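You operate a simulated robot arm through the tools that you are given. There is no shell and no other tool. Be economical: measure what you need, move in short steps, check, and stop when the job is done.

You run a simulated two-armed robot. Do the job below in one go: nothing can be reset, and whatever is moved stays where it is left.

Task
Take the lid off the green pot and lay it down on the trestle table top. Fetch the short section from the trestle table top and set it on the low shelf of the trestle table. Take the oil tin on the top of the laminating bench and put it away on the trestle table top. Take the red oil can from the top of the laminating bench and put it on the grey card there. Any order will do. Set down upright: short section, oil can.

Only the result counts: the job must be done as asked and must still hold three seconds after the hand-in. Knocking over, shifting, dropping, spilling or breaking anything else fails it. A push-on lid holds only when it is set on centred and level and pressed home; a screw cap is set on level and turned clockwise until tight.

Robot
Two 7-joint arms with fingered hands on one trunk, on a base that drives. Base frame: it is fixed to the floor where the robot stands at the start and does not move with it; the origin is under the middle of the robot, x ahead of it, y to its left, z up; the surface under the hand at the start is at about z = 803. Readings come in mm, degrees, newtons and seconds.
The left shoulder is at the start at [55, 269, 1240], the right one opposite. Places, roughly: green pot (6x6x6 cm) [500, -100, 800]; grey card (20x15x1 cm) [400, -2600, 800]; low shelf of the trestle table [700, 800, 300]; oil can [250, -2250, 750]; oil tin [250, -2000, 750]; short section (11x6x8 cm) [500, 900, 800]; trestle table top [700, 800, 800]. Payload 5 kg a hand.
The TCP of each hand is the grasp point between the finger pads, 52 mm short of the fingertips. In the tool frame z runs along the fingers and y along their closing line. Largest opening 176 mm; the body of the gripper starts 61 mm behind the TCP. The gripper is a hand of 5 fingers: y runs from the thumb to the fingers, the wrist lies at [-26, -151, -269] in the tool frame.
Orientation is told as [roll, pitch, yaw] about the base's x, y, z axes, in that order, counted from this pose: with the fingers straight down and the wrist toward the robot, the tool's x, y and z point along [0, 1, 0], [1, 0, 0] and [0, 0, -1] of the base frame.

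Tools
- The arms move only by the tool drive_tool. It takes "left_plan", "right_plan" or both (then of equal length, played together; a hand with none holds still); each is a list of rows, each a list of 2 entries, a list of its own where there are three numbers: the shift along the tool's x, y, z in mm, then the turn, a rotation vector about the tool's x, y, z in degrees. In form: [[[dx, dy, dz], [wx, wy, wz]], ...]. A call has 1 to 20 rows; each row shifts and turns the commanded pose from where the row before left it, along the tool's axes as they then stand. Each row takes 0.2 s and may step no farther than 50 mm and 8.6 degrees from the row before; otherwise, the whole call is refused. Where a pose cannot be reached the arm comes as near as it can. A force on the tool above 40 N (or 10 N above the force at the start of the call, whichever is more), or a blocked arm, ends the call early, and 0.2 s more pass. In this call time passes only in rows, and 0.2 s behind the last. The reply holds the time, the measured pose of the TCP, the force on the tool along the base axes, the opening and the grip force, in the units named above and with some noise, with the torque about the TCP (base axes, N m) and any sound that the robot's microphone picked up.
- Cameras (640 x 400 px; columns grow to the right, rows downward): "scene" is now at [137.2, 6.5, 1456]; the picture's right is [0.08, -1.00, -0.00], its down [-0.68, -0.05, -0.74] and it looks along [0.73, 0.06, -0.68] (base axes); focal length 214 px, centre (320, 200). "left" rides on the left gripper at [-102, -142, -203] in its tool frame; the picture's right is [-0.79, -0.29, 0.54], its down [0.56, -0.70, 0.44] and it looks along [0.25, 0.65, 0.72] (tool axes); focal length 275 px, centre (320, 200). "right" rides on the right gripper at [102, -142, -203] in its tool frame; the picture's right is [-0.79, 0.29, -0.54], its down [-0.56, -0.70, 0.44] and it looks along [-0.25, 0.65, 0.72] (tool axes); focal length 275 px, centre (320, 200). There is no depth. A picture from a camera that has moved, and an enlarged one, comes with that camera's place and axes in the base frame and with its lens. The place of the scene camera against the robot may be out by one fixed shift of up to 12 mm in any direction.
- get_image(camera): a new picture of that camera. The clock stands still meanwhile.
- raise_lower(by): slides the trunk up (or, below 0, down) by that many mm; the arms and the scene camera ride with it, the base frame stays. It gives what a move gives, with no picture.
- steer(legs): drives the robot by 1 to 6 legs, each [ahead, turn to the left] in mm and degrees, along the robot's own axes; the way and the turn of a leg run together, so that a leg with both is an arc; at most 1500 mm and 180 degrees a leg. The arms and the cameras ride along, it lands a little off, and it stops where it bumps. It gives what a move gives.
- finger_targets(index, middle, ring, little, thumb_bend, thumb_turn, hand): sets how far each is bent, from 0 (flat) to 1 (curled in); at 0.3 the hand is open as for a grip, at 0.7 the pads meet at the TCP. One left out holds its place. A second passes; each finger stops where it meets its share of the squeeze, and holds until it gets a number again. It is the only way to open and close the hand. It gives what a move gives, with no picture; readings hold the bend of each and the force on index, middle, ring, little, thumb and palm. thumb_turn goes from beside the hand (0) to across from the fingers (1), as for a grip.
- pan_tilt(pan, tilt): turns the head with the scene camera to pan (to the left, within 80 degrees either way) and tilt (down, from -29 to 69), counted from straight ahead of the robot. It gives what a move gives.
- inspect(camera, box): a new picture of the part [left, top, right, bottom] of that camera's present view, enlarged. The clock stands still meanwhile.
- finish_job(): hands the job in; it is judged then, once.

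Go step by step. Nothing tells you exact positions but the pictures and the camera data: compare them with the known pose of the tool, close in by small moves and look again before you grip or let go. The budget is 165 turns and 138 pictures, counting those below and the enlarged ones. Unless the task says otherwise, let go and move clear before handing in.

The tools are called after "Call:" by a JSON object that holds its "api" and its "payload". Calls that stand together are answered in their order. drive_tool: Moves the arms, as the interface text tells. Its arguments: {"type":"object","properties":{"left_plan":{"type":"array"},"right_plan":{"type":"array"}},"required":[]} The other tools are called the same way: raise_lower (by) slides the trunk up or down; finger_targets (index, middle, ring, little, thumb_bend, thumb_turn, hand) moves the fingers one by one; steer (legs) drives the base; pan_tilt (pan, tilt) turns the head that bears the scene camera; get_image (camera) takes a picture; inspect (camera, box) takes an enlarged picture of a part of a camera's view; finish_job () hands the job in.

At the start:

```text
time_s: 0.0
left_position: [553.5, 730.8, 1076.5]
left_orientation: [0.0, 0.1, 0.0]
left_contact_force: [0.1, 0.6, 0.4]
left_ft_torque: [-0.01, 0.01, -0.03]
left_finger_gap: 175.5
left_gripper_force: 0.1
left_shape: jaw
left_bend: [0.3, 0.3, 0.3, 0.3, 0.3, 0.98]
left_finger forces: [0.0, 0.0, 0.0, 0.0, 0.1, 0.1]
right_position: [661.3, 45.9, 1041.7]
right_orientation: [0.0, 0.0, 0.0]
right_contact_force: [-0.2, 0.0, -0.5]
right_ft_torque: [0.01, 0.01, -0.03]
right_finger_gap: 175.8
right_gripper_force: 0.1
right_shape: jaw
right_bend: [0.3, 0.3, 0.3, 0.3, 0.3, 0.98]
right_finger forces: [0.0, 0.0, 0.0, 0.1, 0.0, 0.0]
trunk travel left (down, up): [-400.0, 401.0]
robot x, y, heading: [-0.5, 2.4, -0.1]
head pan, tilt: [4.6, 41.9]
```

scene: 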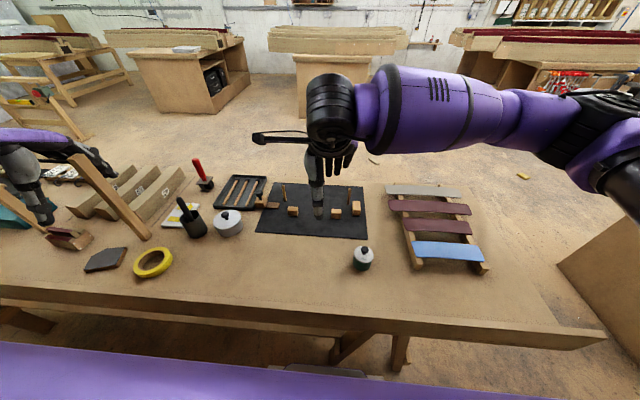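
right: 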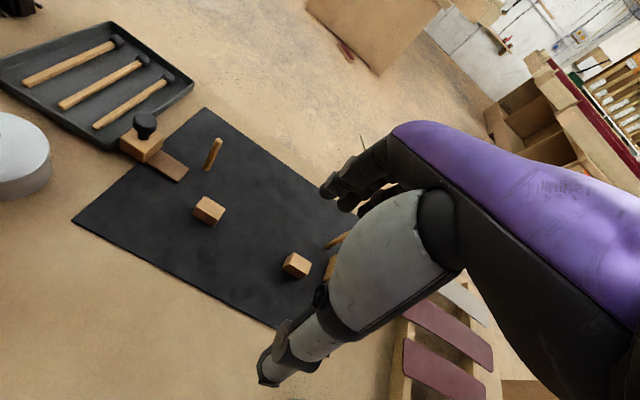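
left: 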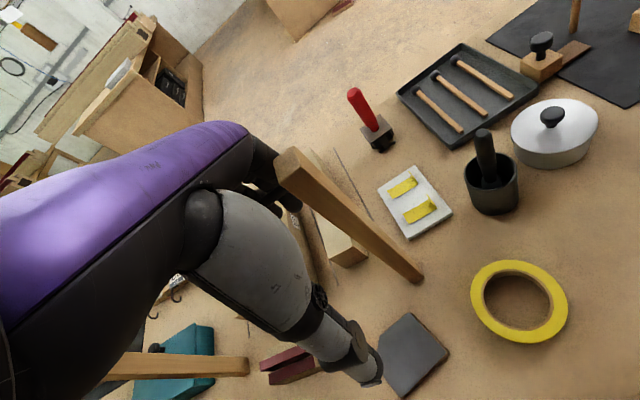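

I see the trestle table in front, with a small pot near (363,258) that is likely the green pot. I'll enlarge it and then look left for the short section.

Call:
{"api": "inspect", "payload": {"camera": "scene", "box": [280, 200, 440, 300]}}

Call:
{"api": "inspect", "payload": {"camera": "scene", "box": [0, 130, 260, 292]}}

Call:
{"api": "pan_tilt", "payload": {"pan": 55, "tilt": 42}}

Call:
{"api": "get_image", "payload": {"camera": "scene"}}

```text
4.00 times, centred on (360, 250) of scene
camera zoom: at [137.2, 6.5, 1456.0], right [0.08, -1.0, 0.0], down [-0.68, -0.05, -0.74], along [0.73, 0.06, -0.68], focal length 858 px, centre (160, 0)
```

zoom: 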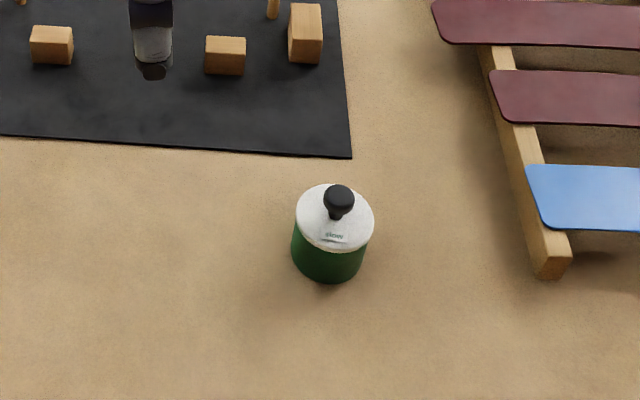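

```text
2.46 times, centred on (130, 211) of scene
camera zoom: at [137.2, 6.5, 1456.0], right [0.08, -1.0, 0.0], down [-0.68, -0.05, -0.74], along [0.73, 0.06, -0.68], focal length 528 px, centre (788, 173)
```

zoom: 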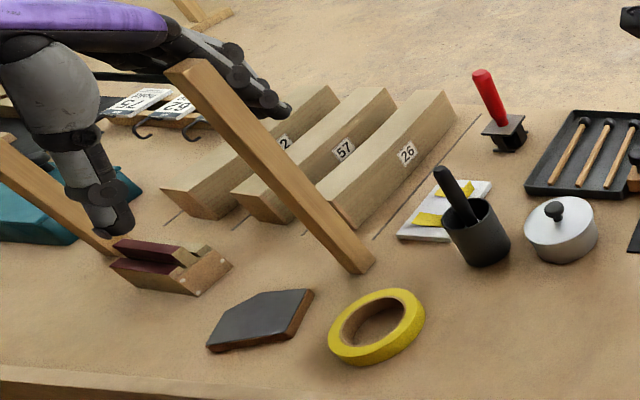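

```text
time_s: 1.2
left_position: [538.5, 732.8, 1084.3]
left_orientation: [0.0, -0.6, 0.1]
left_contact_force: [0.0, 1.0, 1.4]
left_ft_torque: [-0.12, -0.01, 0.09]
left_finger_gap: 176.1
left_gripper_force: 0.0
left_shape: jaw
left_bend: [0.3, 0.3, 0.3, 0.3, 0.3, 0.98]
left_finger forces: [1.4, 0.1, 0.0, 0.1, 0.1, 0.1]
right_position: [647.5, 46.2, 1051.7]
right_orientation: [0.1, -0.6, 0.0]
right_contact_force: [0.5, 0.2, -0.6]
right_ft_torque: [0.0, 0.07, 0.01]
right_finger_gap: 175.9
right_gripper_force: 0.2
right_shape: jaw
right_bend: [0.3, 0.3, 0.3, 0.3, 0.3, 0.97]
right_finger forces: [0.0, 0.0, 0.0, 0.0, 0.1, 0.0]
trunk travel left (down, up): [-400.0, 401.0]
robot x, y, heading: [1.5, 0.9, -0.2]
head pan, tilt: [55.0, 42.0]
```

```text
132 pictures are left
camera scene: at [102.1, 68.1, 1456.2], right [0.82, -0.57, -0.01], down [-0.39, -0.55, -0.74], along [0.42, 0.61, -0.68], focal length 214 px, centre (320, 200)
```

scene: 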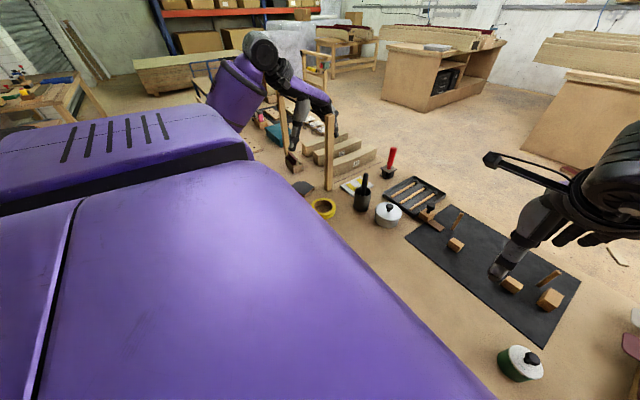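

The maroon-and-wood piece near [525,930] is probably the short section. Two upright posts stand beside it, and the left hand seems to be touching one, so I'll look closer.

Call:
{"api": "inspect", "payload": {"camera": "scene", "box": [220, 60, 420, 220]}}

Call:
{"api": "get_image", "payload": {"camera": "left"}}

```text
2.50 times, centred on (320, 140) of scene
camera zoom: at [102.1, 68.1, 1456.2], right [0.82, -0.57, -0.01], down [-0.39, -0.55, -0.74], along [0.42, 0.61, -0.68], focal length 536 px, centre (320, 350)
```

zoom: 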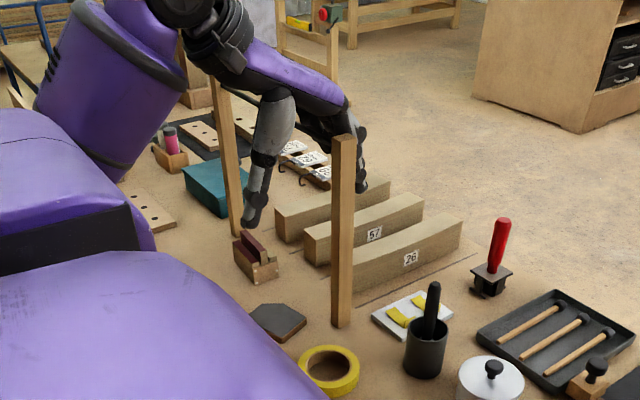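

```text
130 pictures are left
camera left: at [394.7, 629.6, 1283.1], right [-0.28, -0.79, -0.54], down [-0.7, 0.56, -0.45], along [0.66, 0.25, -0.71], focal length 275 px, centre (320, 200)
```

left: 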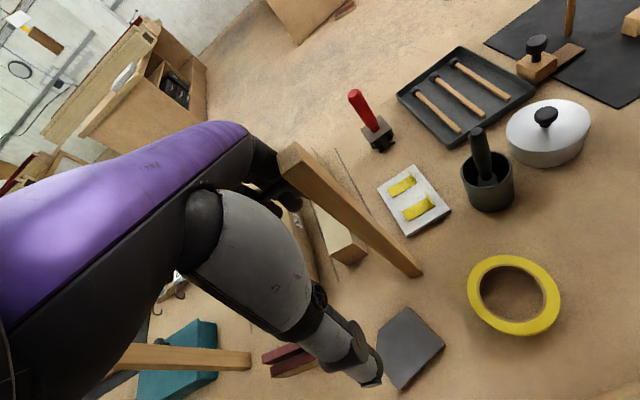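

The left hand sits close beside the right-hand post (around [583,700], top about z 1145). I'll move it away in +y and up, then back the base off to see the table and shelf.

Call:
{"api": "drive_tool", "payload": {"left_plan": [[[15, 0, 0], [0, 0, 0]], [[20, 0, 0], [0, 0, 0]], [[0, 0, -40], [0, 0, 0]], [[0, 0, -50], [0, 0, 0]], [[0, 0, -50], [0, 0, 0]], [[0, 0, -40], [0, 0, 0]]]}}

Call:
{"api": "steer", "payload": {"legs": [[-500, 0]]}}

Call:
{"api": "pan_tilt", "payload": {"pan": 30, "tilt": 45}}

Call:
{"api": "get_image", "payload": {"camera": "scene"}}

```text
time_s: 2.6
left_position: [539.0, 768.3, 1264.2]
left_orientation: [0.0, -0.6, 0.2]
left_contact_force: [-1.4, -0.9, -1.2]
left_ft_torque: [0.13, -0.02, 0.03]
left_finger_gap: 176.1
left_gripper_force: 0.0
left_shape: jaw
left_bend: [0.3, 0.3, 0.3, 0.3, 0.3, 0.98]
left_finger forces: [0.0, 0.0, 0.0, 0.1, 0.1, 0.0]
right_position: [646.1, 44.8, 1052.3]
right_orientation: [0.0, -0.8, 0.0]
right_contact_force: [-1.0, -0.8, -0.1]
right_ft_torque: [0.02, -0.11, -0.02]
right_finger_gap: 176.1
right_gripper_force: 0.1
right_shape: jaw
right_bend: [0.3, 0.3, 0.3, 0.3, 0.3, 0.97]
right_finger forces: [0.0, 0.0, 0.0, 0.0, 0.1, 0.0]
trunk travel left (down, up): [-400.0, 401.0]
robot x, y, heading: [1.6, -2.2, 0.0]
head pan, tilt: [55.0, 42.0]
```

```text
time_s: 5.3
left_position: [155.0, 771.1, 1277.3]
left_orientation: [0.0, -2.3, 0.5]
left_contact_force: [-8.6, 1.3, 4.6]
left_ft_torque: [-0.06, -1.0, 0.18]
left_finger_gap: 175.9
left_gripper_force: 0.1
left_shape: jaw
left_bend: [0.3, 0.3, 0.3, 0.3, 0.3, 0.98]
left_finger forces: [0.1, 0.0, 0.0, 0.0, 0.0, 0.1]
right_position: [272.6, 48.2, 1070.7]
right_orientation: [0.0, -2.5, 0.2]
right_contact_force: [-8.4, 0.5, 5.8]
right_ft_torque: [-0.21, -1.02, -0.21]
right_finger_gap: 176.1
right_gripper_force: 0.1
right_shape: jaw
right_bend: [0.3, 0.3, 0.3, 0.3, 0.3, 0.98]
right_finger forces: [0.0, 0.0, 0.0, 0.1, 0.0, 0.0]
trunk travel left (down, up): [-400.0, 401.0]
robot x, y, heading: [-345.3, 3.3, 0.4]
head pan, tilt: [55.0, 42.0]
stopped in leg 1: the robot was blocked; the commanded pose is now the measured one
```

```text
time_s: 6.2
left_position: [164.5, 771.6, 1270.8]
left_orientation: [-0.2, -1.7, 0.6]
left_contact_force: [0.3, 1.5, -1.2]
left_ft_torque: [-0.17, -0.07, -0.02]
left_finger_gap: 176.1
left_gripper_force: 0.1
left_shape: jaw
left_bend: [0.3, 0.3, 0.3, 0.3, 0.3, 0.98]
left_finger forces: [0.1, 0.1, 0.0, 0.0, 0.1, 0.1]
right_position: [279.8, 47.1, 1063.5]
right_orientation: [0.0, -2.0, 0.0]
right_contact_force: [-0.7, 1.0, 0.2]
right_ft_torque: [-0.1, -0.09, 0.0]
right_finger_gap: 175.8
right_gripper_force: 0.1
right_shape: jaw
right_bend: [0.3, 0.3, 0.3, 0.3, 0.3, 0.98]
right_finger forces: [0.0, 0.1, 0.1, 0.0, 0.1, 0.1]
trunk travel left (down, up): [-400.0, 401.0]
robot x, y, heading: [-347.2, 0.3, 0.4]
head pan, tilt: [30.0, 45.0]
```

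```text
129 pictures are left
camera scene: at [-221.2, 41.6, 1451.1], right [0.5, -0.86, -0.01], down [-0.62, -0.36, -0.7], along [0.6, 0.36, -0.72], focal length 214 px, centre (320, 200)
```

scene: 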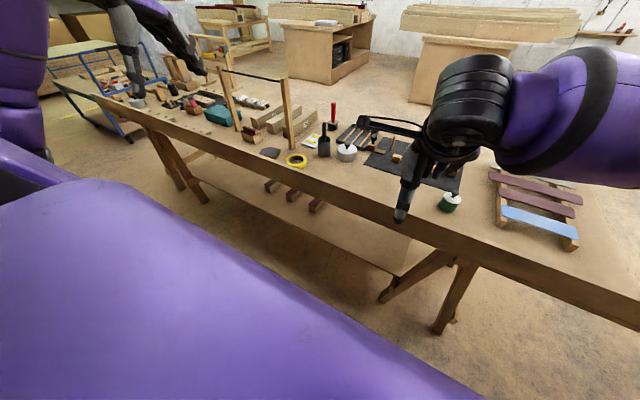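

The gate's posts carry a thin bar across the top, and the low shelf is visible under the table with three maroon pieces on it. Something behind stopped the base, so I'll look right and left before going on.

Call:
{"api": "pan_tilt", "payload": {"pan": -78, "tilt": 35}}

Call:
{"api": "get_image", "payload": {"camera": "scene"}}

Call:
{"api": "pan_tilt", "payload": {"pan": 78, "tilt": 35}}

Call:
{"api": "get_image", "payload": {"camera": "scene"}}

```text
time_s: 8.1
left_position: [163.5, 770.1, 1272.7]
left_orientation: [-0.1, -1.8, 0.4]
left_contact_force: [0.0, 0.1, 0.3]
left_ft_torque: [0.02, -0.01, 0.01]
left_finger_gap: 175.6
left_gripper_force: 0.0
left_shape: jaw
left_bend: [0.3, 0.3, 0.3, 0.3, 0.3, 0.98]
left_finger forces: [0.1, 0.1, 0.0, 0.0, 0.1, 0.0]
right_position: [279.8, 46.1, 1065.6]
right_orientation: [0.1, -2.1, -0.1]
right_contact_force: [0.2, -0.2, 0.1]
right_ft_torque: [0.02, -0.01, 0.04]
right_finger_gap: 176.3
right_gripper_force: 0.0
right_shape: jaw
right_bend: [0.3, 0.3, 0.3, 0.3, 0.3, 0.98]
right_finger forces: [0.0, 0.1, 0.1, 0.0, 0.0, 0.0]
trunk travel left (down, up): [-400.0, 401.0]
robot x, y, heading: [-346.3, -0.3, 0.0]
head pan, tilt: [-78.0, 35.0]
```

```text
128 pictures are left
camera scene: at [-273.4, -86.8, 1467.2], right [-0.98, -0.21, 0.01], down [-0.13, 0.56, -0.82], along [0.17, -0.8, -0.58], focal length 214 px, centre (320, 200)
```

scene: 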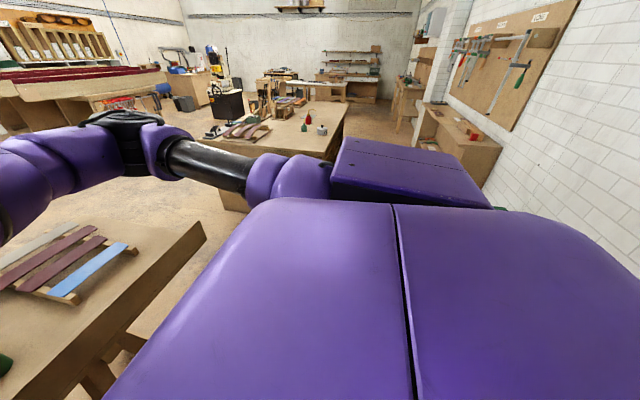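

```text
time_s: 10.5
left_position: [164.4, 771.3, 1271.5]
left_orientation: [-0.1, -1.9, 0.5]
left_contact_force: [0.3, -0.5, -0.3]
left_ft_torque: [0.02, -0.05, -0.01]
left_finger_gap: 175.7
left_gripper_force: 0.2
left_shape: jaw
left_bend: [0.3, 0.3, 0.3, 0.3, 0.3, 0.98]
left_finger forces: [0.1, 0.0, 0.0, 0.1, 0.0, 0.0]
right_position: [279.3, 46.2, 1064.8]
right_orientation: [-0.2, -2.0, -0.1]
right_contact_force: [-0.2, 0.3, -1.1]
right_ft_torque: [0.01, 0.02, 0.03]
right_finger_gap: 175.9
right_gripper_force: 0.0
right_shape: jaw
right_bend: [0.3, 0.3, 0.3, 0.3, 0.3, 0.98]
right_finger forces: [0.1, 0.0, 0.0, 0.0, 0.0, 0.0]
trunk travel left (down, up): [-400.0, 401.0]
robot x, y, heading: [-344.7, -0.5, 0.5]
head pan, tilt: [78.0, 35.0]
```

```text
127 pictures are left
camera scene: at [-274.1, 85.6, 1467.2], right [0.98, -0.2, -0.01], down [-0.13, -0.56, -0.82], along [0.16, 0.8, -0.58], focal length 214 px, centre (320, 200)
```

scene: 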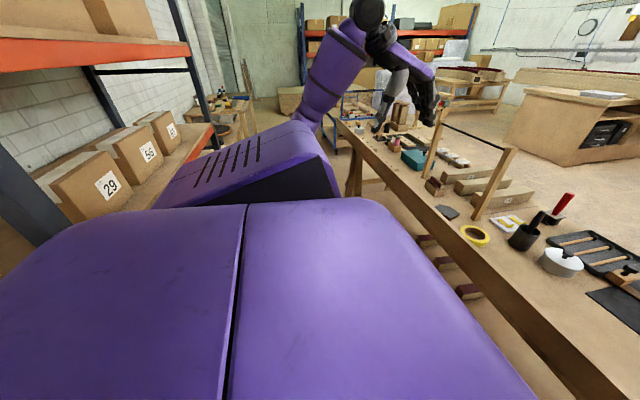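

Behind the robot is a storage rack, so I must keep away from x below about -320. Next I drive to x≈-150 and look at the pot.

Call:
{"api": "steer", "payload": {"legs": [[180, 0]]}}

Call:
{"api": "pan_tilt", "payload": {"pan": 0, "tilt": 50}}

Call:
{"api": "get_image", "payload": {"camera": "scene"}}

Call:
{"api": "inspect", "payload": {"camera": "scene", "box": [280, 120, 440, 220]}}

Call:
{"api": "get_image", "payload": {"camera": "right"}}

```text
time_s: 12.3
left_position: [348.1, 771.1, 1272.1]
left_orientation: [-0.1, -1.8, 0.3]
left_contact_force: [1.9, 0.2, -0.9]
left_ft_torque: [-0.04, 0.21, -0.03]
left_finger_gap: 176.1
left_gripper_force: 0.0
left_shape: jaw
left_bend: [0.3, 0.3, 0.3, 0.3, 0.3, 0.98]
left_finger forces: [0.1, 0.0, 0.0, 0.0, 0.0, 0.1]
right_position: [462.0, 46.2, 1063.2]
right_orientation: [0.0, -1.9, -0.1]
right_contact_force: [0.1, 0.7, 0.1]
right_ft_torque: [0.02, 0.1, 0.04]
right_finger_gap: 176.2
right_gripper_force: 0.0
right_shape: jaw
right_bend: [0.3, 0.3, 0.3, 0.3, 0.3, 0.98]
right_finger forces: [0.0, 0.1, 0.0, 0.0, 0.1, 0.0]
trunk travel left (down, up): [-400.0, 401.0]
robot x, y, heading: [-163.5, 2.8, 0.4]
head pan, tilt: [78.0, 35.0]
```

```text
time_s: 13.9
left_position: [329.8, 770.6, 1279.8]
left_orientation: [0.0, -2.5, 0.4]
left_contact_force: [-1.0, 0.1, 0.0]
left_ft_torque: [-0.02, -0.07, 0.01]
left_finger_gap: 175.9
left_gripper_force: 0.0
left_shape: jaw
left_bend: [0.3, 0.3, 0.3, 0.3, 0.3, 0.98]
left_finger forces: [0.0, 0.1, 0.0, 0.0, 0.1, 0.0]
right_position: [447.1, 45.2, 1072.9]
right_orientation: [-0.1, -2.8, -0.2]
right_contact_force: [-1.0, 0.1, -0.2]
right_ft_torque: [-0.02, -0.04, 0.0]
right_finger_gap: 175.8
right_gripper_force: 0.1
right_shape: jaw
right_bend: [0.3, 0.3, 0.3, 0.3, 0.3, 0.97]
right_finger forces: [0.0, 0.0, 0.0, 0.1, 0.1, 0.1]
trunk travel left (down, up): [-400.0, 401.0]
robot x, y, heading: [-161.0, 2.1, 0.2]
head pan, tilt: [0.0, 50.0]
```

```text
126 pictures are left
camera scene: at [-34.8, 0.7, 1444.7], right [0.0, -1.0, 0.0], down [-0.77, 0.0, -0.63], along [0.63, 0.0, -0.77], focal length 214 px, centre (320, 200)
```

scene: 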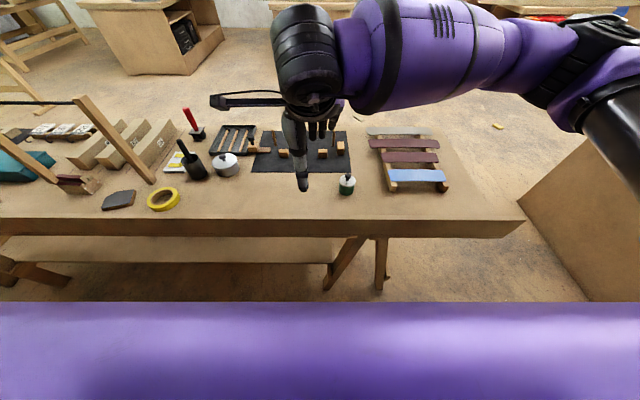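

```text
4.00 times, centred on (360, 170) of scene
camera zoom: at [-34.8, 0.7, 1444.7], right [0.0, -1.0, 0.0], down [-0.77, 0.0, -0.63], along [0.63, 0.0, -0.77], focal length 858 px, centre (160, 320)
```

zoom: 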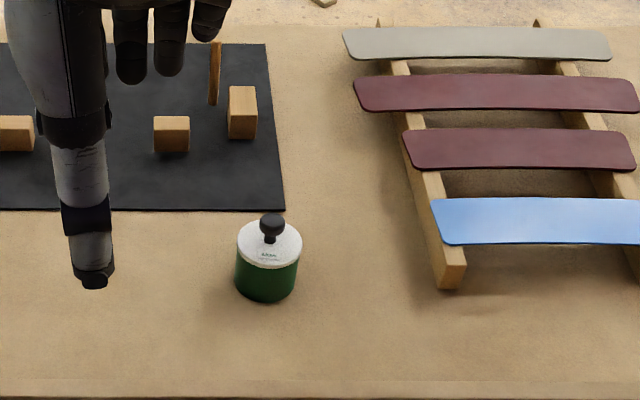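

```text
124 pictures are left
camera right: at [294.8, 148.8, 1268.5], right [0.26, -0.79, 0.55], down [-0.68, -0.56, -0.48], along [0.68, -0.26, -0.68], focal length 275 px, centre (320, 200)
```

right: 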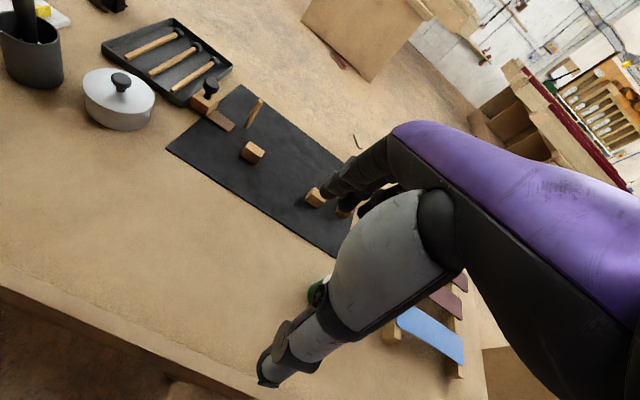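

The pot is at about [531,-101], lid top z≈866 and knob centre z≈887. I'll close the right hand in free air to see how the fingertips meet, which decides the grip height on the knob.

Call:
{"api": "finger_targets", "payload": {"hand": "right", "index": 0.65, "middle": 0.65, "ring": 0.3, "little": 0.3, "thumb_bend": 0.65, "thumb_turn": 1}}

Call:
{"api": "get_image", "payload": {"camera": "right"}}

Call:
{"api": "inspect", "payload": {"camera": "scene", "box": [200, 0, 400, 200]}}

```text
time_s: 14.9
left_position: [330.8, 770.2, 1278.5]
left_orientation: [-0.1, -2.5, 0.4]
left_contact_force: [0.1, -0.1, -0.2]
left_ft_torque: [0.01, 0.0, 0.01]
left_finger_gap: 176.3
left_gripper_force: 0.1
left_shape: jaw
left_bend: [0.3, 0.3, 0.3, 0.3, 0.3, 0.98]
left_finger forces: [0.1, 0.0, 0.0, 0.1, 0.1, 0.0]
right_position: [448.0, 45.4, 1072.9]
right_orientation: [-0.2, -2.8, -0.1]
right_contact_force: [-0.2, -0.3, -0.7]
right_ft_torque: [0.02, 0.0, 0.01]
right_finger_gap: 34.2
right_gripper_force: 0.1
right_shape: fingers
right_bend: [0.65, 0.65, 0.3, 0.3, 0.65, 1.0]
right_finger forces: [0.1, 0.0, 0.0, 0.1, 0.1, 0.0]
trunk travel left (down, up): [-400.0, 401.0]
robot x, y, heading: [-166.2, -0.8, 0.2]
head pan, tilt: [0.0, 50.0]
```

```text
123 pictures are left
camera right: at [295.6, 148.5, 1268.2], right [0.26, -0.79, 0.55], down [-0.68, -0.56, -0.48], along [0.68, -0.26, -0.68], focal length 275 px, centre (320, 200)
```

right: 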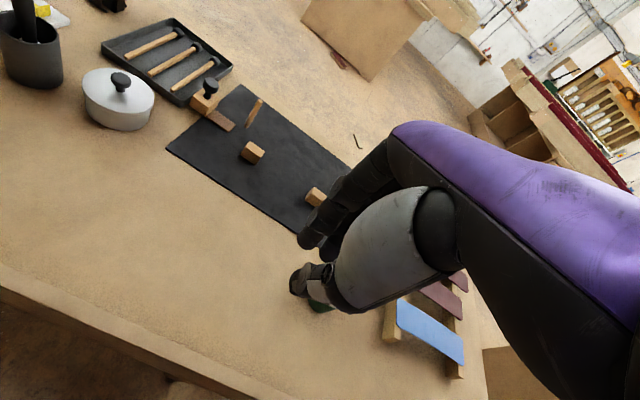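

```text
2.00 times, centred on (300, 100) of scene
camera zoom: at [-34.1, 0.3, 1444.6], right [0.0, -1.0, 0.0], down [-0.78, 0.0, -0.63], along [0.63, 0.0, -0.78], focal length 429 px, centre (360, 400)
```

zoom: 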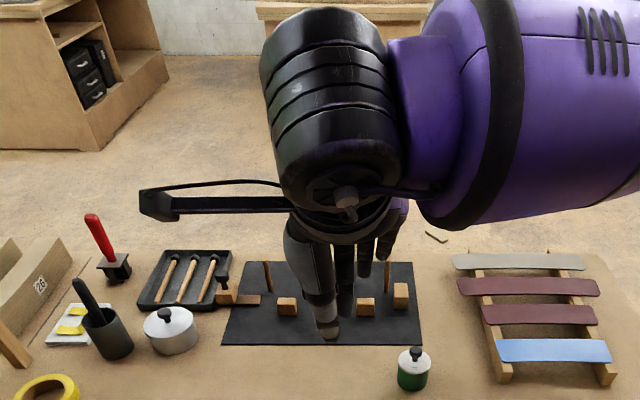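

The fingers hang nearly parallel, with tips about 45 mm below the TCP. I'll open the hand, level it and move it above the knob.

Call:
{"api": "finger_targets", "payload": {"hand": "right", "index": 0.45, "middle": 0.45, "ring": 0.3, "little": 0.3, "thumb_bend": 0.45, "thumb_turn": 1}}

Call:
{"api": "drive_tool", "payload": {"right_plan": [[[-37, 21, 0], [2.8, 0, 0]], [[-37, 21, 0], [0, 0, 0]], [[-36, 21, 0], [0, 0, 0]], [[-36, 20, 0], [0, 0, 0]], [[0, 0, 40], [0, 0, 0]], [[0, 0, 40], [0, 0, 0]]]}}

Call:
{"api": "inspect", "payload": {"camera": "scene", "box": [280, 100, 440, 200]}}

Call:
{"api": "get_image", "payload": {"camera": "right"}}

```text
time_s: 15.9
left_position: [329.5, 770.4, 1278.7]
left_orientation: [-0.1, -2.5, 0.5]
left_contact_force: [0.7, -0.2, -0.8]
left_ft_torque: [-0.01, 0.01, 0.0]
left_finger_gap: 175.9
left_gripper_force: 0.1
left_shape: jaw
left_bend: [0.3, 0.3, 0.3, 0.3, 0.3, 0.98]
left_finger forces: [0.0, 0.1, 0.1, 0.1, 0.0, 0.0]
right_position: [448.2, 45.7, 1072.2]
right_orientation: [-0.1, -2.7, -0.2]
right_contact_force: [0.3, -1.3, -0.4]
right_ft_torque: [-0.01, 0.0, 0.04]
right_finger_gap: 121.2
right_gripper_force: 0.0
right_shape: fingers
right_bend: [0.45, 0.45, 0.3, 0.3, 0.45, 0.99]
right_finger forces: [0.1, 0.1, 0.0, 0.0, 0.1, 0.0]
trunk travel left (down, up): [-400.0, 401.0]
robot x, y, heading: [-165.6, 2.9, -0.0]
head pan, tilt: [0.0, 50.0]
```

```text
time_s: 17.3
left_position: [330.5, 769.4, 1279.5]
left_orientation: [-0.1, -2.5, 0.4]
left_contact_force: [1.0, -0.7, -0.1]
left_ft_torque: [0.15, 0.04, -0.01]
left_finger_gap: 175.9
left_gripper_force: 0.1
left_shape: jaw
left_bend: [0.3, 0.3, 0.3, 0.3, 0.3, 0.98]
left_finger forces: [0.1, 0.0, 0.1, 0.1, 0.0, 0.1]
right_position: [530.9, -102.4, 995.5]
right_orientation: [0.0, -0.1, -0.2]
right_contact_force: [1.7, -0.6, 2.5]
right_ft_torque: [-0.01, 0.14, 0.03]
right_finger_gap: 121.1
right_gripper_force: 0.0
right_shape: fingers
right_bend: [0.45, 0.45, 0.3, 0.3, 0.45, 0.99]
right_finger forces: [0.0, 0.1, 0.0, 0.0, 0.0, 0.0]
trunk travel left (down, up): [-400.0, 401.0]
robot x, y, heading: [-167.3, 2.8, 0.3]
head pan, tilt: [0.0, 50.0]
```

```text
4.00 times, centred on (360, 150) of scene
camera zoom: at [-33.9, -0.7, 1444.6], right [0.0, -1.0, 0.0], down [-0.78, 0.0, -0.63], along [0.63, 0.0, -0.78], focal length 858 px, centre (160, 400)
```

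zoom: 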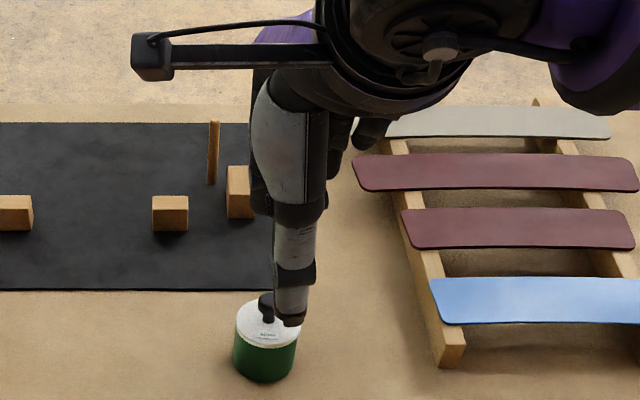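

```text
120 pictures are left
camera right: at [388.9, 1.7, 1197.7], right [0.28, -0.79, 0.54], down [-0.7, -0.55, -0.44], along [0.65, -0.26, -0.71], focal length 275 px, centre (320, 200)
```

right: 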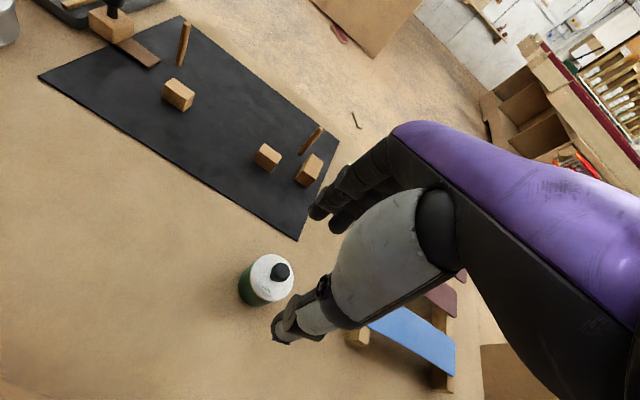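

The two cameras agree on the knob at about [533,-99,888]. I'll lower the open tripod grip over it and check before closing.

Call:
{"api": "drive_tool", "payload": {"right_plan": [[[3, 2, 40], [0, 0, 0]], [[0, 0, 25], [0, 0, 0]], [[0, 0, 14], [0, 0, 0]]]}}

Call:
{"api": "inspect", "payload": {"camera": "scene", "box": [280, 100, 440, 200]}}

Call:
{"api": "inspect", "payload": {"camera": "right", "box": [200, 200, 400, 400]}}

```text
time_s: 18.1
left_position: [331.4, 770.2, 1279.4]
left_orientation: [0.0, -2.4, 0.4]
left_contact_force: [0.4, -1.5, -0.1]
left_ft_torque: [0.11, 0.15, -0.04]
left_finger_gap: 176.0
left_gripper_force: 0.1
left_shape: jaw
left_bend: [0.3, 0.3, 0.3, 0.3, 0.3, 0.98]
left_finger forces: [0.0, 0.1, 0.0, 0.1, 0.0, 0.0]
right_position: [533.2, -98.7, 913.5]
right_orientation: [0.0, 0.1, -0.2]
right_contact_force: [1.4, -1.5, 1.0]
right_ft_torque: [0.1, 0.13, 0.02]
right_finger_gap: 121.3
right_gripper_force: 0.1
right_shape: fingers
right_bend: [0.45, 0.45, 0.3, 0.3, 0.45, 0.99]
right_finger forces: [0.0, 0.1, 0.0, 0.1, 0.0, 0.1]
trunk travel left (down, up): [-400.0, 401.0]
robot x, y, heading: [-163.7, 3.1, 0.2]
head pan, tilt: [0.0, 50.0]
```

```text
4.00 times, centred on (360, 150) of scene
camera zoom: at [-32.9, -0.5, 1444.4], right [0.0, -1.0, 0.0], down [-0.78, 0.0, -0.63], along [0.63, 0.0, -0.78], focal length 858 px, centre (160, 400)
```

zoom: 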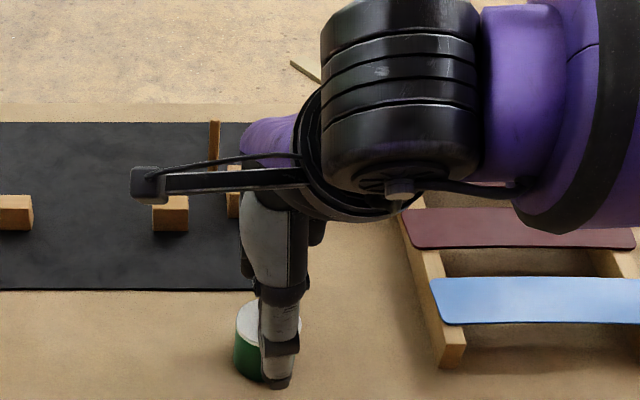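

```text
2.00 times, centred on (300, 300) of right
camera zoom: at [391.4, 4.2, 1116.9], right [0.28, -0.79, 0.54], down [-0.71, -0.55, -0.44], along [0.65, -0.26, -0.72], focal length 551 px, centre (360, 0)
```

zoom: 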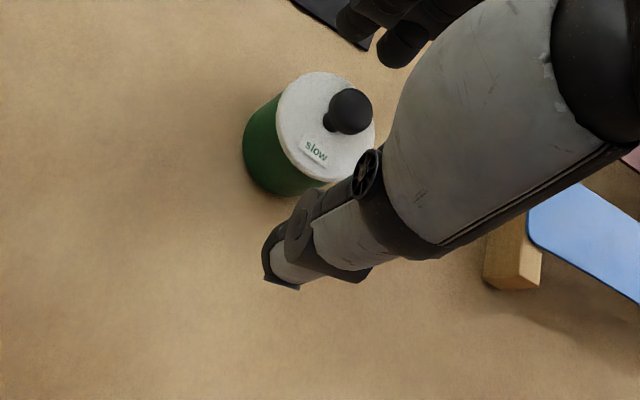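

The knob is between the open fingers and the thumb. I'll close part way and look again.

Call:
{"api": "finger_targets", "payload": {"hand": "right", "index": 0.6, "middle": 0.6, "thumb_bend": 0.6}}

Call:
{"api": "inspect", "payload": {"camera": "right", "box": [240, 180, 400, 340]}}

```text
time_s: 19.1
left_position: [330.2, 770.4, 1279.1]
left_orientation: [-0.1, -2.4, 0.4]
left_contact_force: [-0.5, 0.1, 0.1]
left_ft_torque: [-0.02, 0.01, 0.0]
left_finger_gap: 175.8
left_gripper_force: 0.0
left_shape: jaw
left_bend: [0.3, 0.3, 0.3, 0.3, 0.3, 0.98]
left_finger forces: [0.1, 0.1, 0.0, 0.0, 0.0, 0.1]
right_position: [532.4, -98.3, 914.8]
right_orientation: [-0.2, 0.0, -0.3]
right_contact_force: [2.1, 0.3, 2.0]
right_ft_torque: [0.01, -0.11, 0.02]
right_finger_gap: 55.9
right_gripper_force: 1.0
right_shape: fingers
right_bend: [0.6, 0.6, 0.3, 0.3, 0.6, 1.0]
right_finger forces: [1.4, 1.3, 0.0, 0.0, 0.0, 0.0]
trunk travel left (down, up): [-400.0, 401.0]
robot x, y, heading: [-167.3, 0.4, 0.3]
head pan, tilt: [0.0, 50.0]
```

```text
2.50 times, centred on (320, 260) of right
camera zoom: at [390.3, 5.0, 1117.8], right [0.28, -0.79, 0.54], down [-0.7, -0.56, -0.44], along [0.65, -0.26, -0.72], focal length 688 px, centre (320, 50)
```

zoom: 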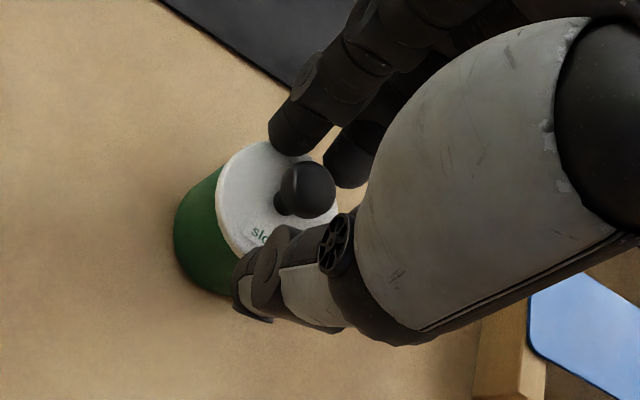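

The index and middle tips touch the lid rim, so I'll rise 14 mm and close further.

Call:
{"api": "drive_tool", "payload": {"right_plan": [[[0, 0, -7], [0, 0, 0]], [[0, 0, -7], [0, 0, 0]]]}}

Call:
{"api": "inspect", "payload": {"camera": "right", "box": [240, 180, 400, 340]}}

```text
time_s: 19.7
left_position: [329.2, 771.1, 1279.6]
left_orientation: [0.0, -2.5, 0.3]
left_contact_force: [-0.3, 0.6, -0.4]
left_ft_torque: [0.04, 0.01, 0.01]
left_finger_gap: 175.8
left_gripper_force: 0.0
left_shape: jaw
left_bend: [0.3, 0.3, 0.3, 0.3, 0.3, 0.98]
left_finger forces: [0.0, 0.1, 0.0, 0.0, 0.1, 0.1]
right_position: [532.5, -98.6, 927.8]
right_orientation: [-0.1, -0.1, -0.2]
right_contact_force: [0.6, 0.1, -0.5]
right_ft_torque: [0.01, -0.05, -0.02]
right_finger_gap: 55.9
right_gripper_force: 0.1
right_shape: fingers
right_bend: [0.6, 0.6, 0.3, 0.3, 0.6, 1.0]
right_finger forces: [0.1, 0.0, 0.1, 0.0, 0.0, 0.0]
trunk travel left (down, up): [-400.0, 401.0]
robot x, y, heading: [-165.1, 3.3, 0.1]
head pan, tilt: [0.0, 50.0]
```

```text
2.50 times, centred on (320, 260) of right
camera zoom: at [390.1, 4.8, 1131.3], right [0.28, -0.79, 0.54], down [-0.7, -0.56, -0.44], along [0.65, -0.26, -0.72], focal length 688 px, centre (320, 50)
```

zoom: 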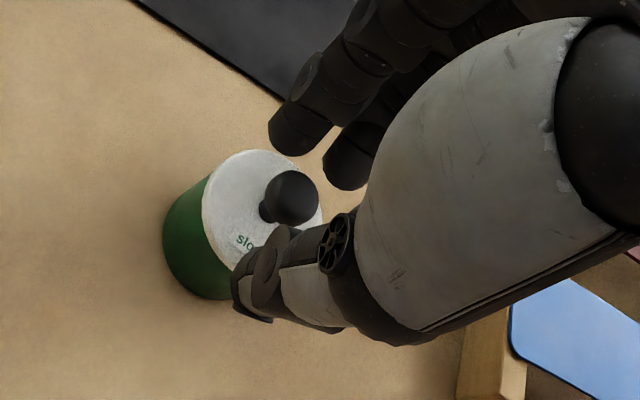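

The knob is centred between the index and middle on one side and the thumb on the other. Closing.

Call:
{"api": "finger_targets", "payload": {"hand": "right", "index": 0.75, "middle": 0.75, "thumb_bend": 0.75}}

Call:
{"api": "inspect", "payload": {"camera": "right", "box": [240, 180, 400, 340]}}

```text
time_s: 20.7
left_position: [329.7, 770.6, 1279.6]
left_orientation: [0.0, -2.5, 0.4]
left_contact_force: [-0.2, 0.7, 0.1]
left_ft_torque: [-0.01, 0.0, 0.01]
left_finger_gap: 175.8
left_gripper_force: 0.1
left_shape: jaw
left_bend: [0.3, 0.3, 0.3, 0.3, 0.3, 0.98]
left_finger forces: [0.1, 0.0, 0.0, 0.1, 0.0, 0.1]
right_position: [532.7, -98.1, 928.6]
right_orientation: [-0.2, 0.0, -0.2]
right_contact_force: [1.7, -0.1, 1.2]
right_ft_torque: [0.01, -0.04, -0.01]
right_finger_gap: 22.5
right_gripper_force: 21.0
right_shape: fingers
right_bend: [0.65, 0.71, 0.3, 0.3, 0.69, 1.0]
right_finger forces: [12.5, 11.0, 0.0, 0.0, 18.4, 0.1]
trunk travel left (down, up): [-400.0, 401.0]
robot x, y, heading: [-165.8, 0.1, 0.3]
head pan, tilt: [0.0, 50.0]
heard: snap
```

```text
2.50 times, centred on (320, 260) of right
camera zoom: at [390.2, 4.9, 1131.5], right [0.28, -0.79, 0.54], down [-0.7, -0.56, -0.44], along [0.65, -0.26, -0.72], focal length 688 px, centre (320, 50)
```

zoom: 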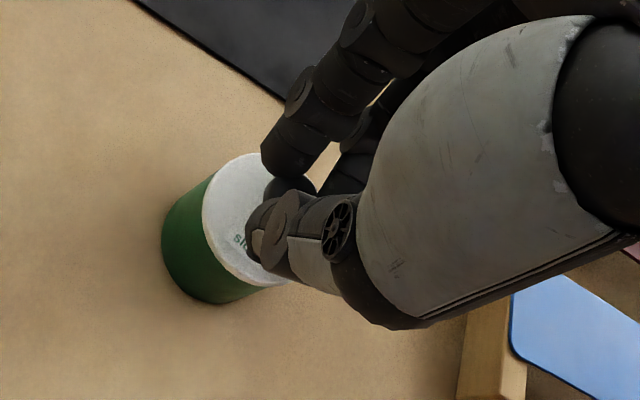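

The knob is gripped at 21 N, and a snap suggests the lid came loose. I'll lift a little and check that the pot stays.

Call:
{"api": "drive_tool", "payload": {"right_plan": [[[0, 0, -8], [0, 0, 0]], [[0, 0, -10], [0, 0, 0]], [[0, 0, -12], [0, 0, 0]]]}}

Call:
{"api": "inspect", "payload": {"camera": "right", "box": [240, 180, 400, 340]}}

```text
time_s: 21.5
left_position: [329.8, 770.1, 1279.0]
left_orientation: [-0.1, -2.6, 0.4]
left_contact_force: [-0.4, -0.3, -0.2]
left_ft_torque: [-0.02, 0.0, 0.01]
left_finger_gap: 176.0
left_gripper_force: 0.0
left_shape: jaw
left_bend: [0.3, 0.3, 0.3, 0.3, 0.3, 0.98]
left_finger forces: [0.0, 0.0, 0.0, 0.1, 0.0, 0.0]
right_position: [531.1, -99.5, 960.5]
right_orientation: [-0.1, 0.0, -0.2]
right_contact_force: [0.2, -0.2, -0.6]
right_ft_torque: [-0.03, -0.02, -0.01]
right_finger_gap: 22.5
right_gripper_force: 21.0
right_shape: fingers
right_bend: [0.65, 0.71, 0.3, 0.3, 0.7, 1.0]
right_finger forces: [12.3, 11.1, 0.0, 0.0, 18.9, 0.0]
trunk travel left (down, up): [-400.0, 401.0]
robot x, y, heading: [-162.6, -0.5, 0.2]
head pan, tilt: [0.0, 50.0]
```

```text
2.50 times, centred on (320, 260) of right
camera zoom: at [389.4, 4.2, 1162.3], right [0.28, -0.79, 0.54], down [-0.7, -0.56, -0.44], along [0.65, -0.26, -0.72], focal length 688 px, centre (320, 50)
```

zoom: 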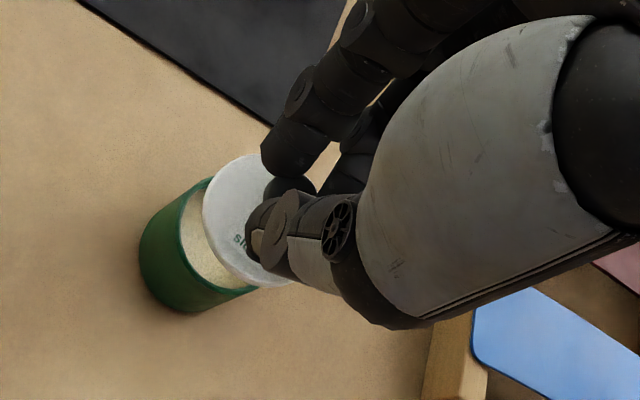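

The lid is off and the pot stayed in place. I'll carry the lid to the clear spot at about [505,60] and lower it.

Call:
{"api": "drive_tool", "payload": {"right_plan": [[[0, 0, -40], [0, 0, 0]], [[40, -6, 0], [0, 0, 0]], [[40, -6, 0], [0, 0, 0]], [[40, -6, 0], [0, 0, 0]], [[40, -6, 0], [0, 0, 0]], [[0, 0, 40], [0, 0, 0]], [[0, 0, 40], [0, 0, 0]], [[0, 0, 25], [0, 0, 0]], [[0, 0, 5], [0, 0, 0]]]}}

Call:
{"api": "inspect", "payload": {"camera": "scene", "box": [240, 120, 400, 220]}}

Call:
{"api": "inspect", "payload": {"camera": "right", "box": [240, 180, 400, 340]}}

```text
time_s: 23.5
left_position: [328.7, 772.1, 1279.5]
left_orientation: [0.0, -2.4, 0.4]
left_contact_force: [-0.3, 1.9, -0.2]
left_ft_torque: [-0.11, -0.03, -0.03]
left_finger_gap: 175.9
left_gripper_force: 0.0
left_shape: jaw
left_bend: [0.3, 0.3, 0.3, 0.3, 0.3, 0.98]
left_finger forces: [0.0, 0.2, 0.0, 0.1, 0.1, 0.1]
right_position: [509.6, 63.6, 888.6]
right_orientation: [-0.2, 0.0, -0.2]
right_contact_force: [-0.3, 0.1, 0.1]
right_ft_torque: [-0.09, -0.05, -0.04]
right_finger_gap: 22.4
right_gripper_force: 20.9
right_shape: fingers
right_bend: [0.65, 0.72, 0.3, 0.3, 0.7, 1.0]
right_finger forces: [12.6, 11.4, 0.0, 0.0, 18.9, 0.1]
trunk travel left (down, up): [-400.0, 401.0]
robot x, y, heading: [-167.0, 0.8, 0.3]
head pan, tilt: [0.0, 50.0]
```

```text
4.00 times, centred on (320, 170) of scene
camera zoom: at [-34.7, 1.5, 1444.7], right [0.0, -1.0, 0.0], down [-0.77, 0.0, -0.63], along [0.63, 0.0, -0.77], focal length 858 px, centre (320, 320)
```

zoom: 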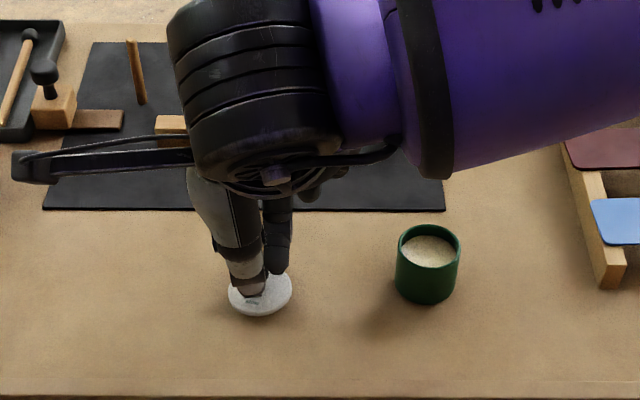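

```text
2.50 times, centred on (320, 260) of right
camera zoom: at [366.1, 166.8, 1091.2], right [0.28, -0.79, 0.54], down [-0.7, -0.56, -0.44], along [0.65, -0.26, -0.72], focal length 688 px, centre (320, 50)
```

zoom: 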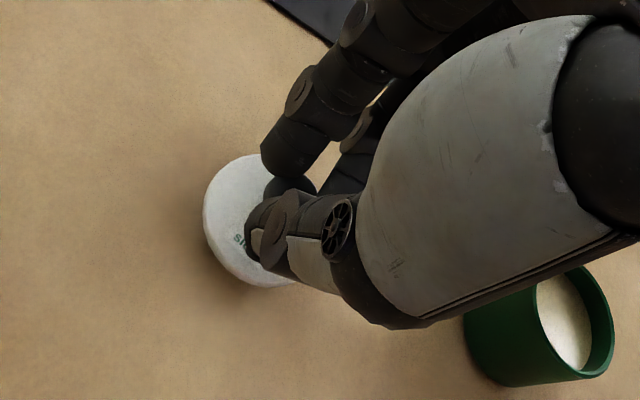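

The lid is just above the table, so I'll lower it in small steps until I feel contact.

Call:
{"api": "drive_tool", "payload": {"right_plan": [[[0, 0, 3], [0, 0, 0]], [[0, 0, 3], [0, 0, 0]]]}}

Call:
{"api": "drive_tool", "payload": {"right_plan": [[[0, 0, 3], [0, 0, 0]], [[0, 0, 2], [0, 0, 0]]]}}

Call:
{"api": "drive_tool", "payload": {"right_plan": [[[0, 0, 2], [0, 0, 0]], [[0, 0, 2], [0, 0, 0]]]}}

```text
time_s: 24.1
left_position: [330.6, 770.2, 1280.1]
left_orientation: [0.0, -2.5, 0.4]
left_contact_force: [0.7, -0.4, 0.6]
left_ft_torque: [0.07, 0.04, -0.03]
left_finger_gap: 175.9
left_gripper_force: 0.0
left_shape: jaw
left_bend: [0.3, 0.3, 0.3, 0.3, 0.3, 0.98]
left_finger forces: [0.0, 0.1, 0.0, 0.0, 0.0, 0.1]
right_position: [508.8, 61.4, 883.2]
right_orientation: [0.0, 0.0, -0.2]
right_contact_force: [0.0, -1.4, -0.4]
right_ft_torque: [0.04, 0.01, 0.02]
right_finger_gap: 22.6
right_gripper_force: 21.2
right_shape: fingers
right_bend: [0.65, 0.72, 0.3, 0.3, 0.7, 1.0]
right_finger forces: [12.5, 11.4, 0.0, 0.0, 18.9, 0.0]
trunk travel left (down, up): [-400.0, 401.0]
robot x, y, heading: [-167.5, -1.5, 0.4]
head pan, tilt: [0.0, 50.0]
```

```text
time_s: 24.7
left_position: [329.8, 770.2, 1279.6]
left_orientation: [0.0, -2.5, 0.4]
left_contact_force: [-0.6, 0.2, 0.1]
left_ft_torque: [-0.02, 0.01, 0.01]
left_finger_gap: 176.3
left_gripper_force: 0.2
left_shape: jaw
left_bend: [0.3, 0.3, 0.3, 0.3, 0.3, 0.98]
left_finger forces: [0.0, 0.0, 0.1, 0.0, 0.0, 0.0]
right_position: [509.0, 61.4, 878.8]
right_orientation: [-0.1, -0.2, -0.2]
right_contact_force: [-0.4, -0.9, 4.8]
right_ft_torque: [0.04, 0.02, -0.05]
right_finger_gap: 22.4
right_gripper_force: 23.2
right_shape: fingers
right_bend: [0.65, 0.72, 0.3, 0.3, 0.7, 1.0]
right_finger forces: [13.7, 12.1, 0.1, 0.1, 20.8, 0.0]
trunk travel left (down, up): [-400.0, 401.0]
robot x, y, heading: [-164.1, -2.3, 0.3]
head pan, tilt: [0.0, 50.0]
```

```text
time_s: 25.3
left_position: [329.4, 771.2, 1280.6]
left_orientation: [-0.1, -2.6, 0.4]
left_contact_force: [-0.2, 0.6, -0.5]
left_ft_torque: [-0.05, -0.01, -0.03]
left_finger_gap: 176.1
left_gripper_force: 0.1
left_shape: jaw
left_bend: [0.3, 0.3, 0.3, 0.3, 0.3, 0.98]
left_finger forces: [0.0, 0.0, 0.0, 0.0, 0.0, 0.0]
right_position: [508.2, 63.6, 877.2]
right_orientation: [0.2, -0.1, -0.1]
right_contact_force: [-3.9, 0.7, 20.2]
right_ft_torque: [0.11, 0.01, -0.05]
right_finger_gap: 21.9
right_gripper_force: 17.9
right_shape: fingers
right_bend: [0.65, 0.75, 0.3, 0.3, 0.71, 1.0]
right_finger forces: [13.6, 0.0, 0.0, 0.1, 21.4, 0.0]
trunk travel left (down, up): [-400.0, 401.0]
robot x, y, heading: [-163.2, -0.7, -0.0]
head pan, tilt: [0.0, 50.0]
```

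The lid is on the table. I'll release the knob, rise clear and check.

Call:
{"api": "finger_targets", "payload": {"hand": "right", "index": 0.45, "middle": 0.45, "thumb_bend": 0.45}}

Call:
{"api": "drive_tool", "payload": {"right_plan": [[[0, 0, -30], [0, 0, 0]], [[0, 0, -40], [0, 0, 0]], [[0, 0, -50], [0, 0, 0]], [[0, 0, -50], [0, 0, 0]], [[0, 0, -50], [0, 0, 0]], [[0, 0, -50], [0, 0, 0]]]}}

Call:
{"api": "inspect", "payload": {"camera": "scene", "box": [240, 120, 400, 220]}}

Call:
{"api": "pan_tilt", "payload": {"pan": 45, "tilt": 50}}

Call:
{"api": "get_image", "payload": {"camera": "scene"}}

```text
time_s: 26.3
left_position: [330.7, 770.3, 1279.6]
left_orientation: [-0.1, -2.5, 0.4]
left_contact_force: [-0.4, -0.5, -0.3]
left_ft_torque: [-0.04, -0.01, 0.02]
left_finger_gap: 176.1
left_gripper_force: 0.0
left_shape: jaw
left_bend: [0.3, 0.3, 0.3, 0.3, 0.3, 0.98]
left_finger forces: [0.0, 0.0, 0.1, 0.0, 0.0, 0.0]
right_position: [507.7, 63.4, 874.8]
right_orientation: [-0.1, 0.1, -0.2]
right_contact_force: [0.6, 0.3, -0.9]
right_ft_torque: [-0.02, -0.01, 0.05]
right_finger_gap: 121.0
right_gripper_force: 0.0
right_shape: fingers
right_bend: [0.45, 0.45, 0.3, 0.3, 0.45, 0.99]
right_finger forces: [0.0, 0.0, 0.1, 0.1, 0.0, 0.0]
trunk travel left (down, up): [-400.0, 401.0]
robot x, y, heading: [-164.8, -0.2, 0.3]
head pan, tilt: [0.0, 50.0]
```

```text
time_s: 27.7
left_position: [328.5, 770.6, 1279.0]
left_orientation: [-0.1, -2.5, 0.4]
left_contact_force: [-1.4, 1.1, 0.2]
left_ft_torque: [-0.02, -0.2, 0.03]
left_finger_gap: 175.6
left_gripper_force: 0.1
left_shape: jaw
left_bend: [0.3, 0.3, 0.3, 0.3, 0.3, 0.98]
left_finger forces: [0.1, 0.0, 0.0, 0.0, 0.0, 0.1]
right_position: [504.8, 61.2, 1144.9]
right_orientation: [-0.2, 0.1, -0.2]
right_contact_force: [-1.5, -0.6, -1.1]
right_ft_torque: [0.0, -0.2, -0.04]
right_finger_gap: 121.1
right_gripper_force: 0.1
right_shape: fingers
right_bend: [0.45, 0.45, 0.3, 0.3, 0.45, 0.99]
right_finger forces: [0.0, 0.0, 0.1, 0.1, 0.1, 0.0]
trunk travel left (down, up): [-400.0, 401.0]
robot x, y, heading: [-164.3, 0.2, 0.0]
head pan, tilt: [0.0, 50.0]
```

```text
4.00 times, centred on (320, 170) of scene
camera zoom: at [-35.6, 0.8, 1444.9], right [0.0, -1.0, 0.0], down [-0.77, 0.0, -0.63], along [0.63, 0.0, -0.77], focal length 858 px, centre (320, 320)
```

zoom: 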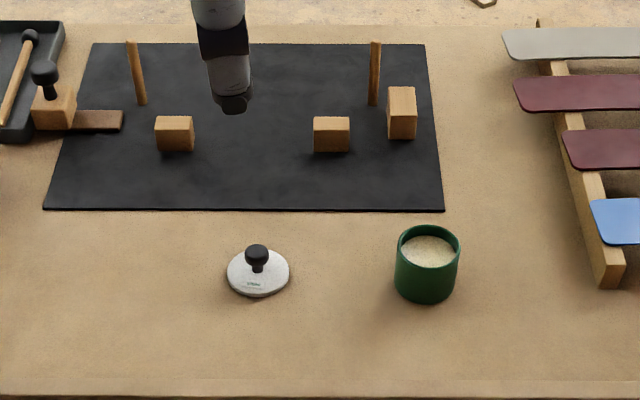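

```text
time_s: 28.8
left_position: [329.6, 771.2, 1279.8]
left_orientation: [-0.1, -2.5, 0.3]
left_contact_force: [0.7, 0.8, -0.1]
left_ft_torque: [0.0, -0.02, -0.01]
left_finger_gap: 176.0
left_gripper_force: 0.1
left_shape: jaw
left_bend: [0.3, 0.3, 0.3, 0.3, 0.3, 0.98]
left_finger forces: [0.0, 0.0, 0.0, 0.0, 0.1, 0.0]
right_position: [507.2, 60.5, 1144.2]
right_orientation: [-0.1, 0.0, -0.2]
right_contact_force: [0.7, 0.3, 0.3]
right_ft_torque: [-0.04, 0.02, -0.02]
right_finger_gap: 121.4
right_gripper_force: 0.2
right_shape: fingers
right_bend: [0.45, 0.45, 0.3, 0.3, 0.45, 0.99]
right_finger forces: [0.0, 0.0, 0.0, 0.0, 0.0, 0.0]
trunk travel left (down, up): [-400.0, 401.0]
robot x, y, heading: [-165.3, 2.9, 0.4]
head pan, tilt: [45.0, 50.0]
```

```text
110 pictures are left
camera scene: at [-56.5, 54.8, 1444.9], right [0.71, -0.71, -0.01], down [-0.55, -0.54, -0.63], along [0.44, 0.46, -0.77], focal length 214 px, centre (320, 200)
```

scene: 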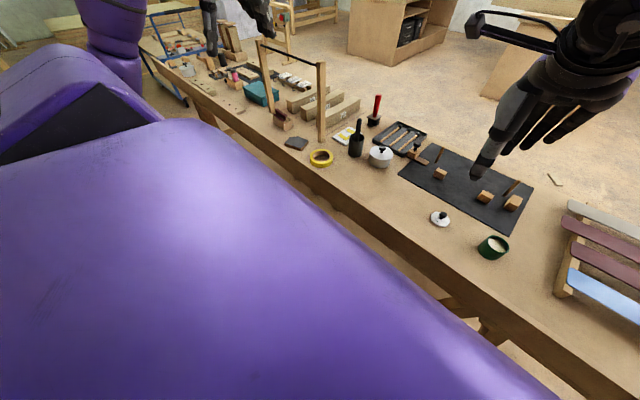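

The lid lies flat and the pot is untouched. The short section (about [540,955]) needs the robot near y≈640, so I'll raise the right hand and shuffle left in a zigzag, to avoid a full turn near the rack.

Call:
{"api": "drive_tool", "payload": {"right_plan": [[[0, 0, -45], [0, 0, 0]], [[0, 0, -45], [0, 0, 0]], [[0, 0, -45], [0, 0, 0]]]}}

Call:
{"api": "steer", "payload": {"legs": [[0, -30], [-110, 0], [0, 60], [290, 0], [0, -60], [-290, 0]]}}

```text
time_s: 29.6
left_position: [327.3, 771.2, 1280.5]
left_orientation: [-0.1, -2.6, 0.4]
left_contact_force: [-1.9, 0.2, 0.3]
left_ft_torque: [-0.05, -0.25, 0.03]
left_finger_gap: 176.1
left_gripper_force: 0.1
left_shape: jaw
left_bend: [0.3, 0.3, 0.3, 0.3, 0.3, 0.98]
left_finger forces: [0.0, 0.0, 0.0, 0.0, 0.1, 0.0]
right_position: [505.0, 65.7, 1281.2]
right_orientation: [-0.3, 0.1, -0.1]
right_contact_force: [-2.8, 0.5, -1.2]
right_ft_torque: [-0.12, -0.24, -0.1]
right_finger_gap: 121.1
right_gripper_force: 0.0
right_shape: fingers
right_bend: [0.45, 0.45, 0.3, 0.3, 0.45, 0.99]
right_finger forces: [0.0, 0.0, 0.0, 0.0, 0.1, 0.0]
trunk travel left (down, up): [-400.0, 401.0]
robot x, y, heading: [-163.6, 2.5, 0.3]
head pan, tilt: [45.0, 50.0]
```

```text
time_s: 45.5
left_position: [511.8, 808.4, 1279.4]
left_orientation: [-0.1, -2.5, -26.5]
left_contact_force: [-1.8, 1.8, 0.9]
left_ft_torque: [-0.16, -0.18, 0.03]
left_finger_gap: 176.0
left_gripper_force: 0.0
left_shape: jaw
left_bend: [0.3, 0.3, 0.3, 0.3, 0.3, 0.98]
left_finger forces: [0.1, 0.0, 0.0, 0.0, 0.0, 0.0]
right_position: [351.2, 98.5, 1281.7]
right_orientation: [0.0, -0.1, -27.0]
right_contact_force: [-1.8, 1.2, 1.2]
right_ft_torque: [-0.17, -0.07, 0.01]
right_finger_gap: 121.2
right_gripper_force: 0.1
right_shape: fingers
right_bend: [0.45, 0.45, 0.3, 0.3, 0.45, 0.99]
right_finger forces: [0.0, 0.0, 0.0, 0.0, 0.0, 0.0]
trunk travel left (down, up): [-400.0, 401.0]
robot x, y, heading: [-275.9, 347.3, -27.0]
head pan, tilt: [45.0, 50.0]
```

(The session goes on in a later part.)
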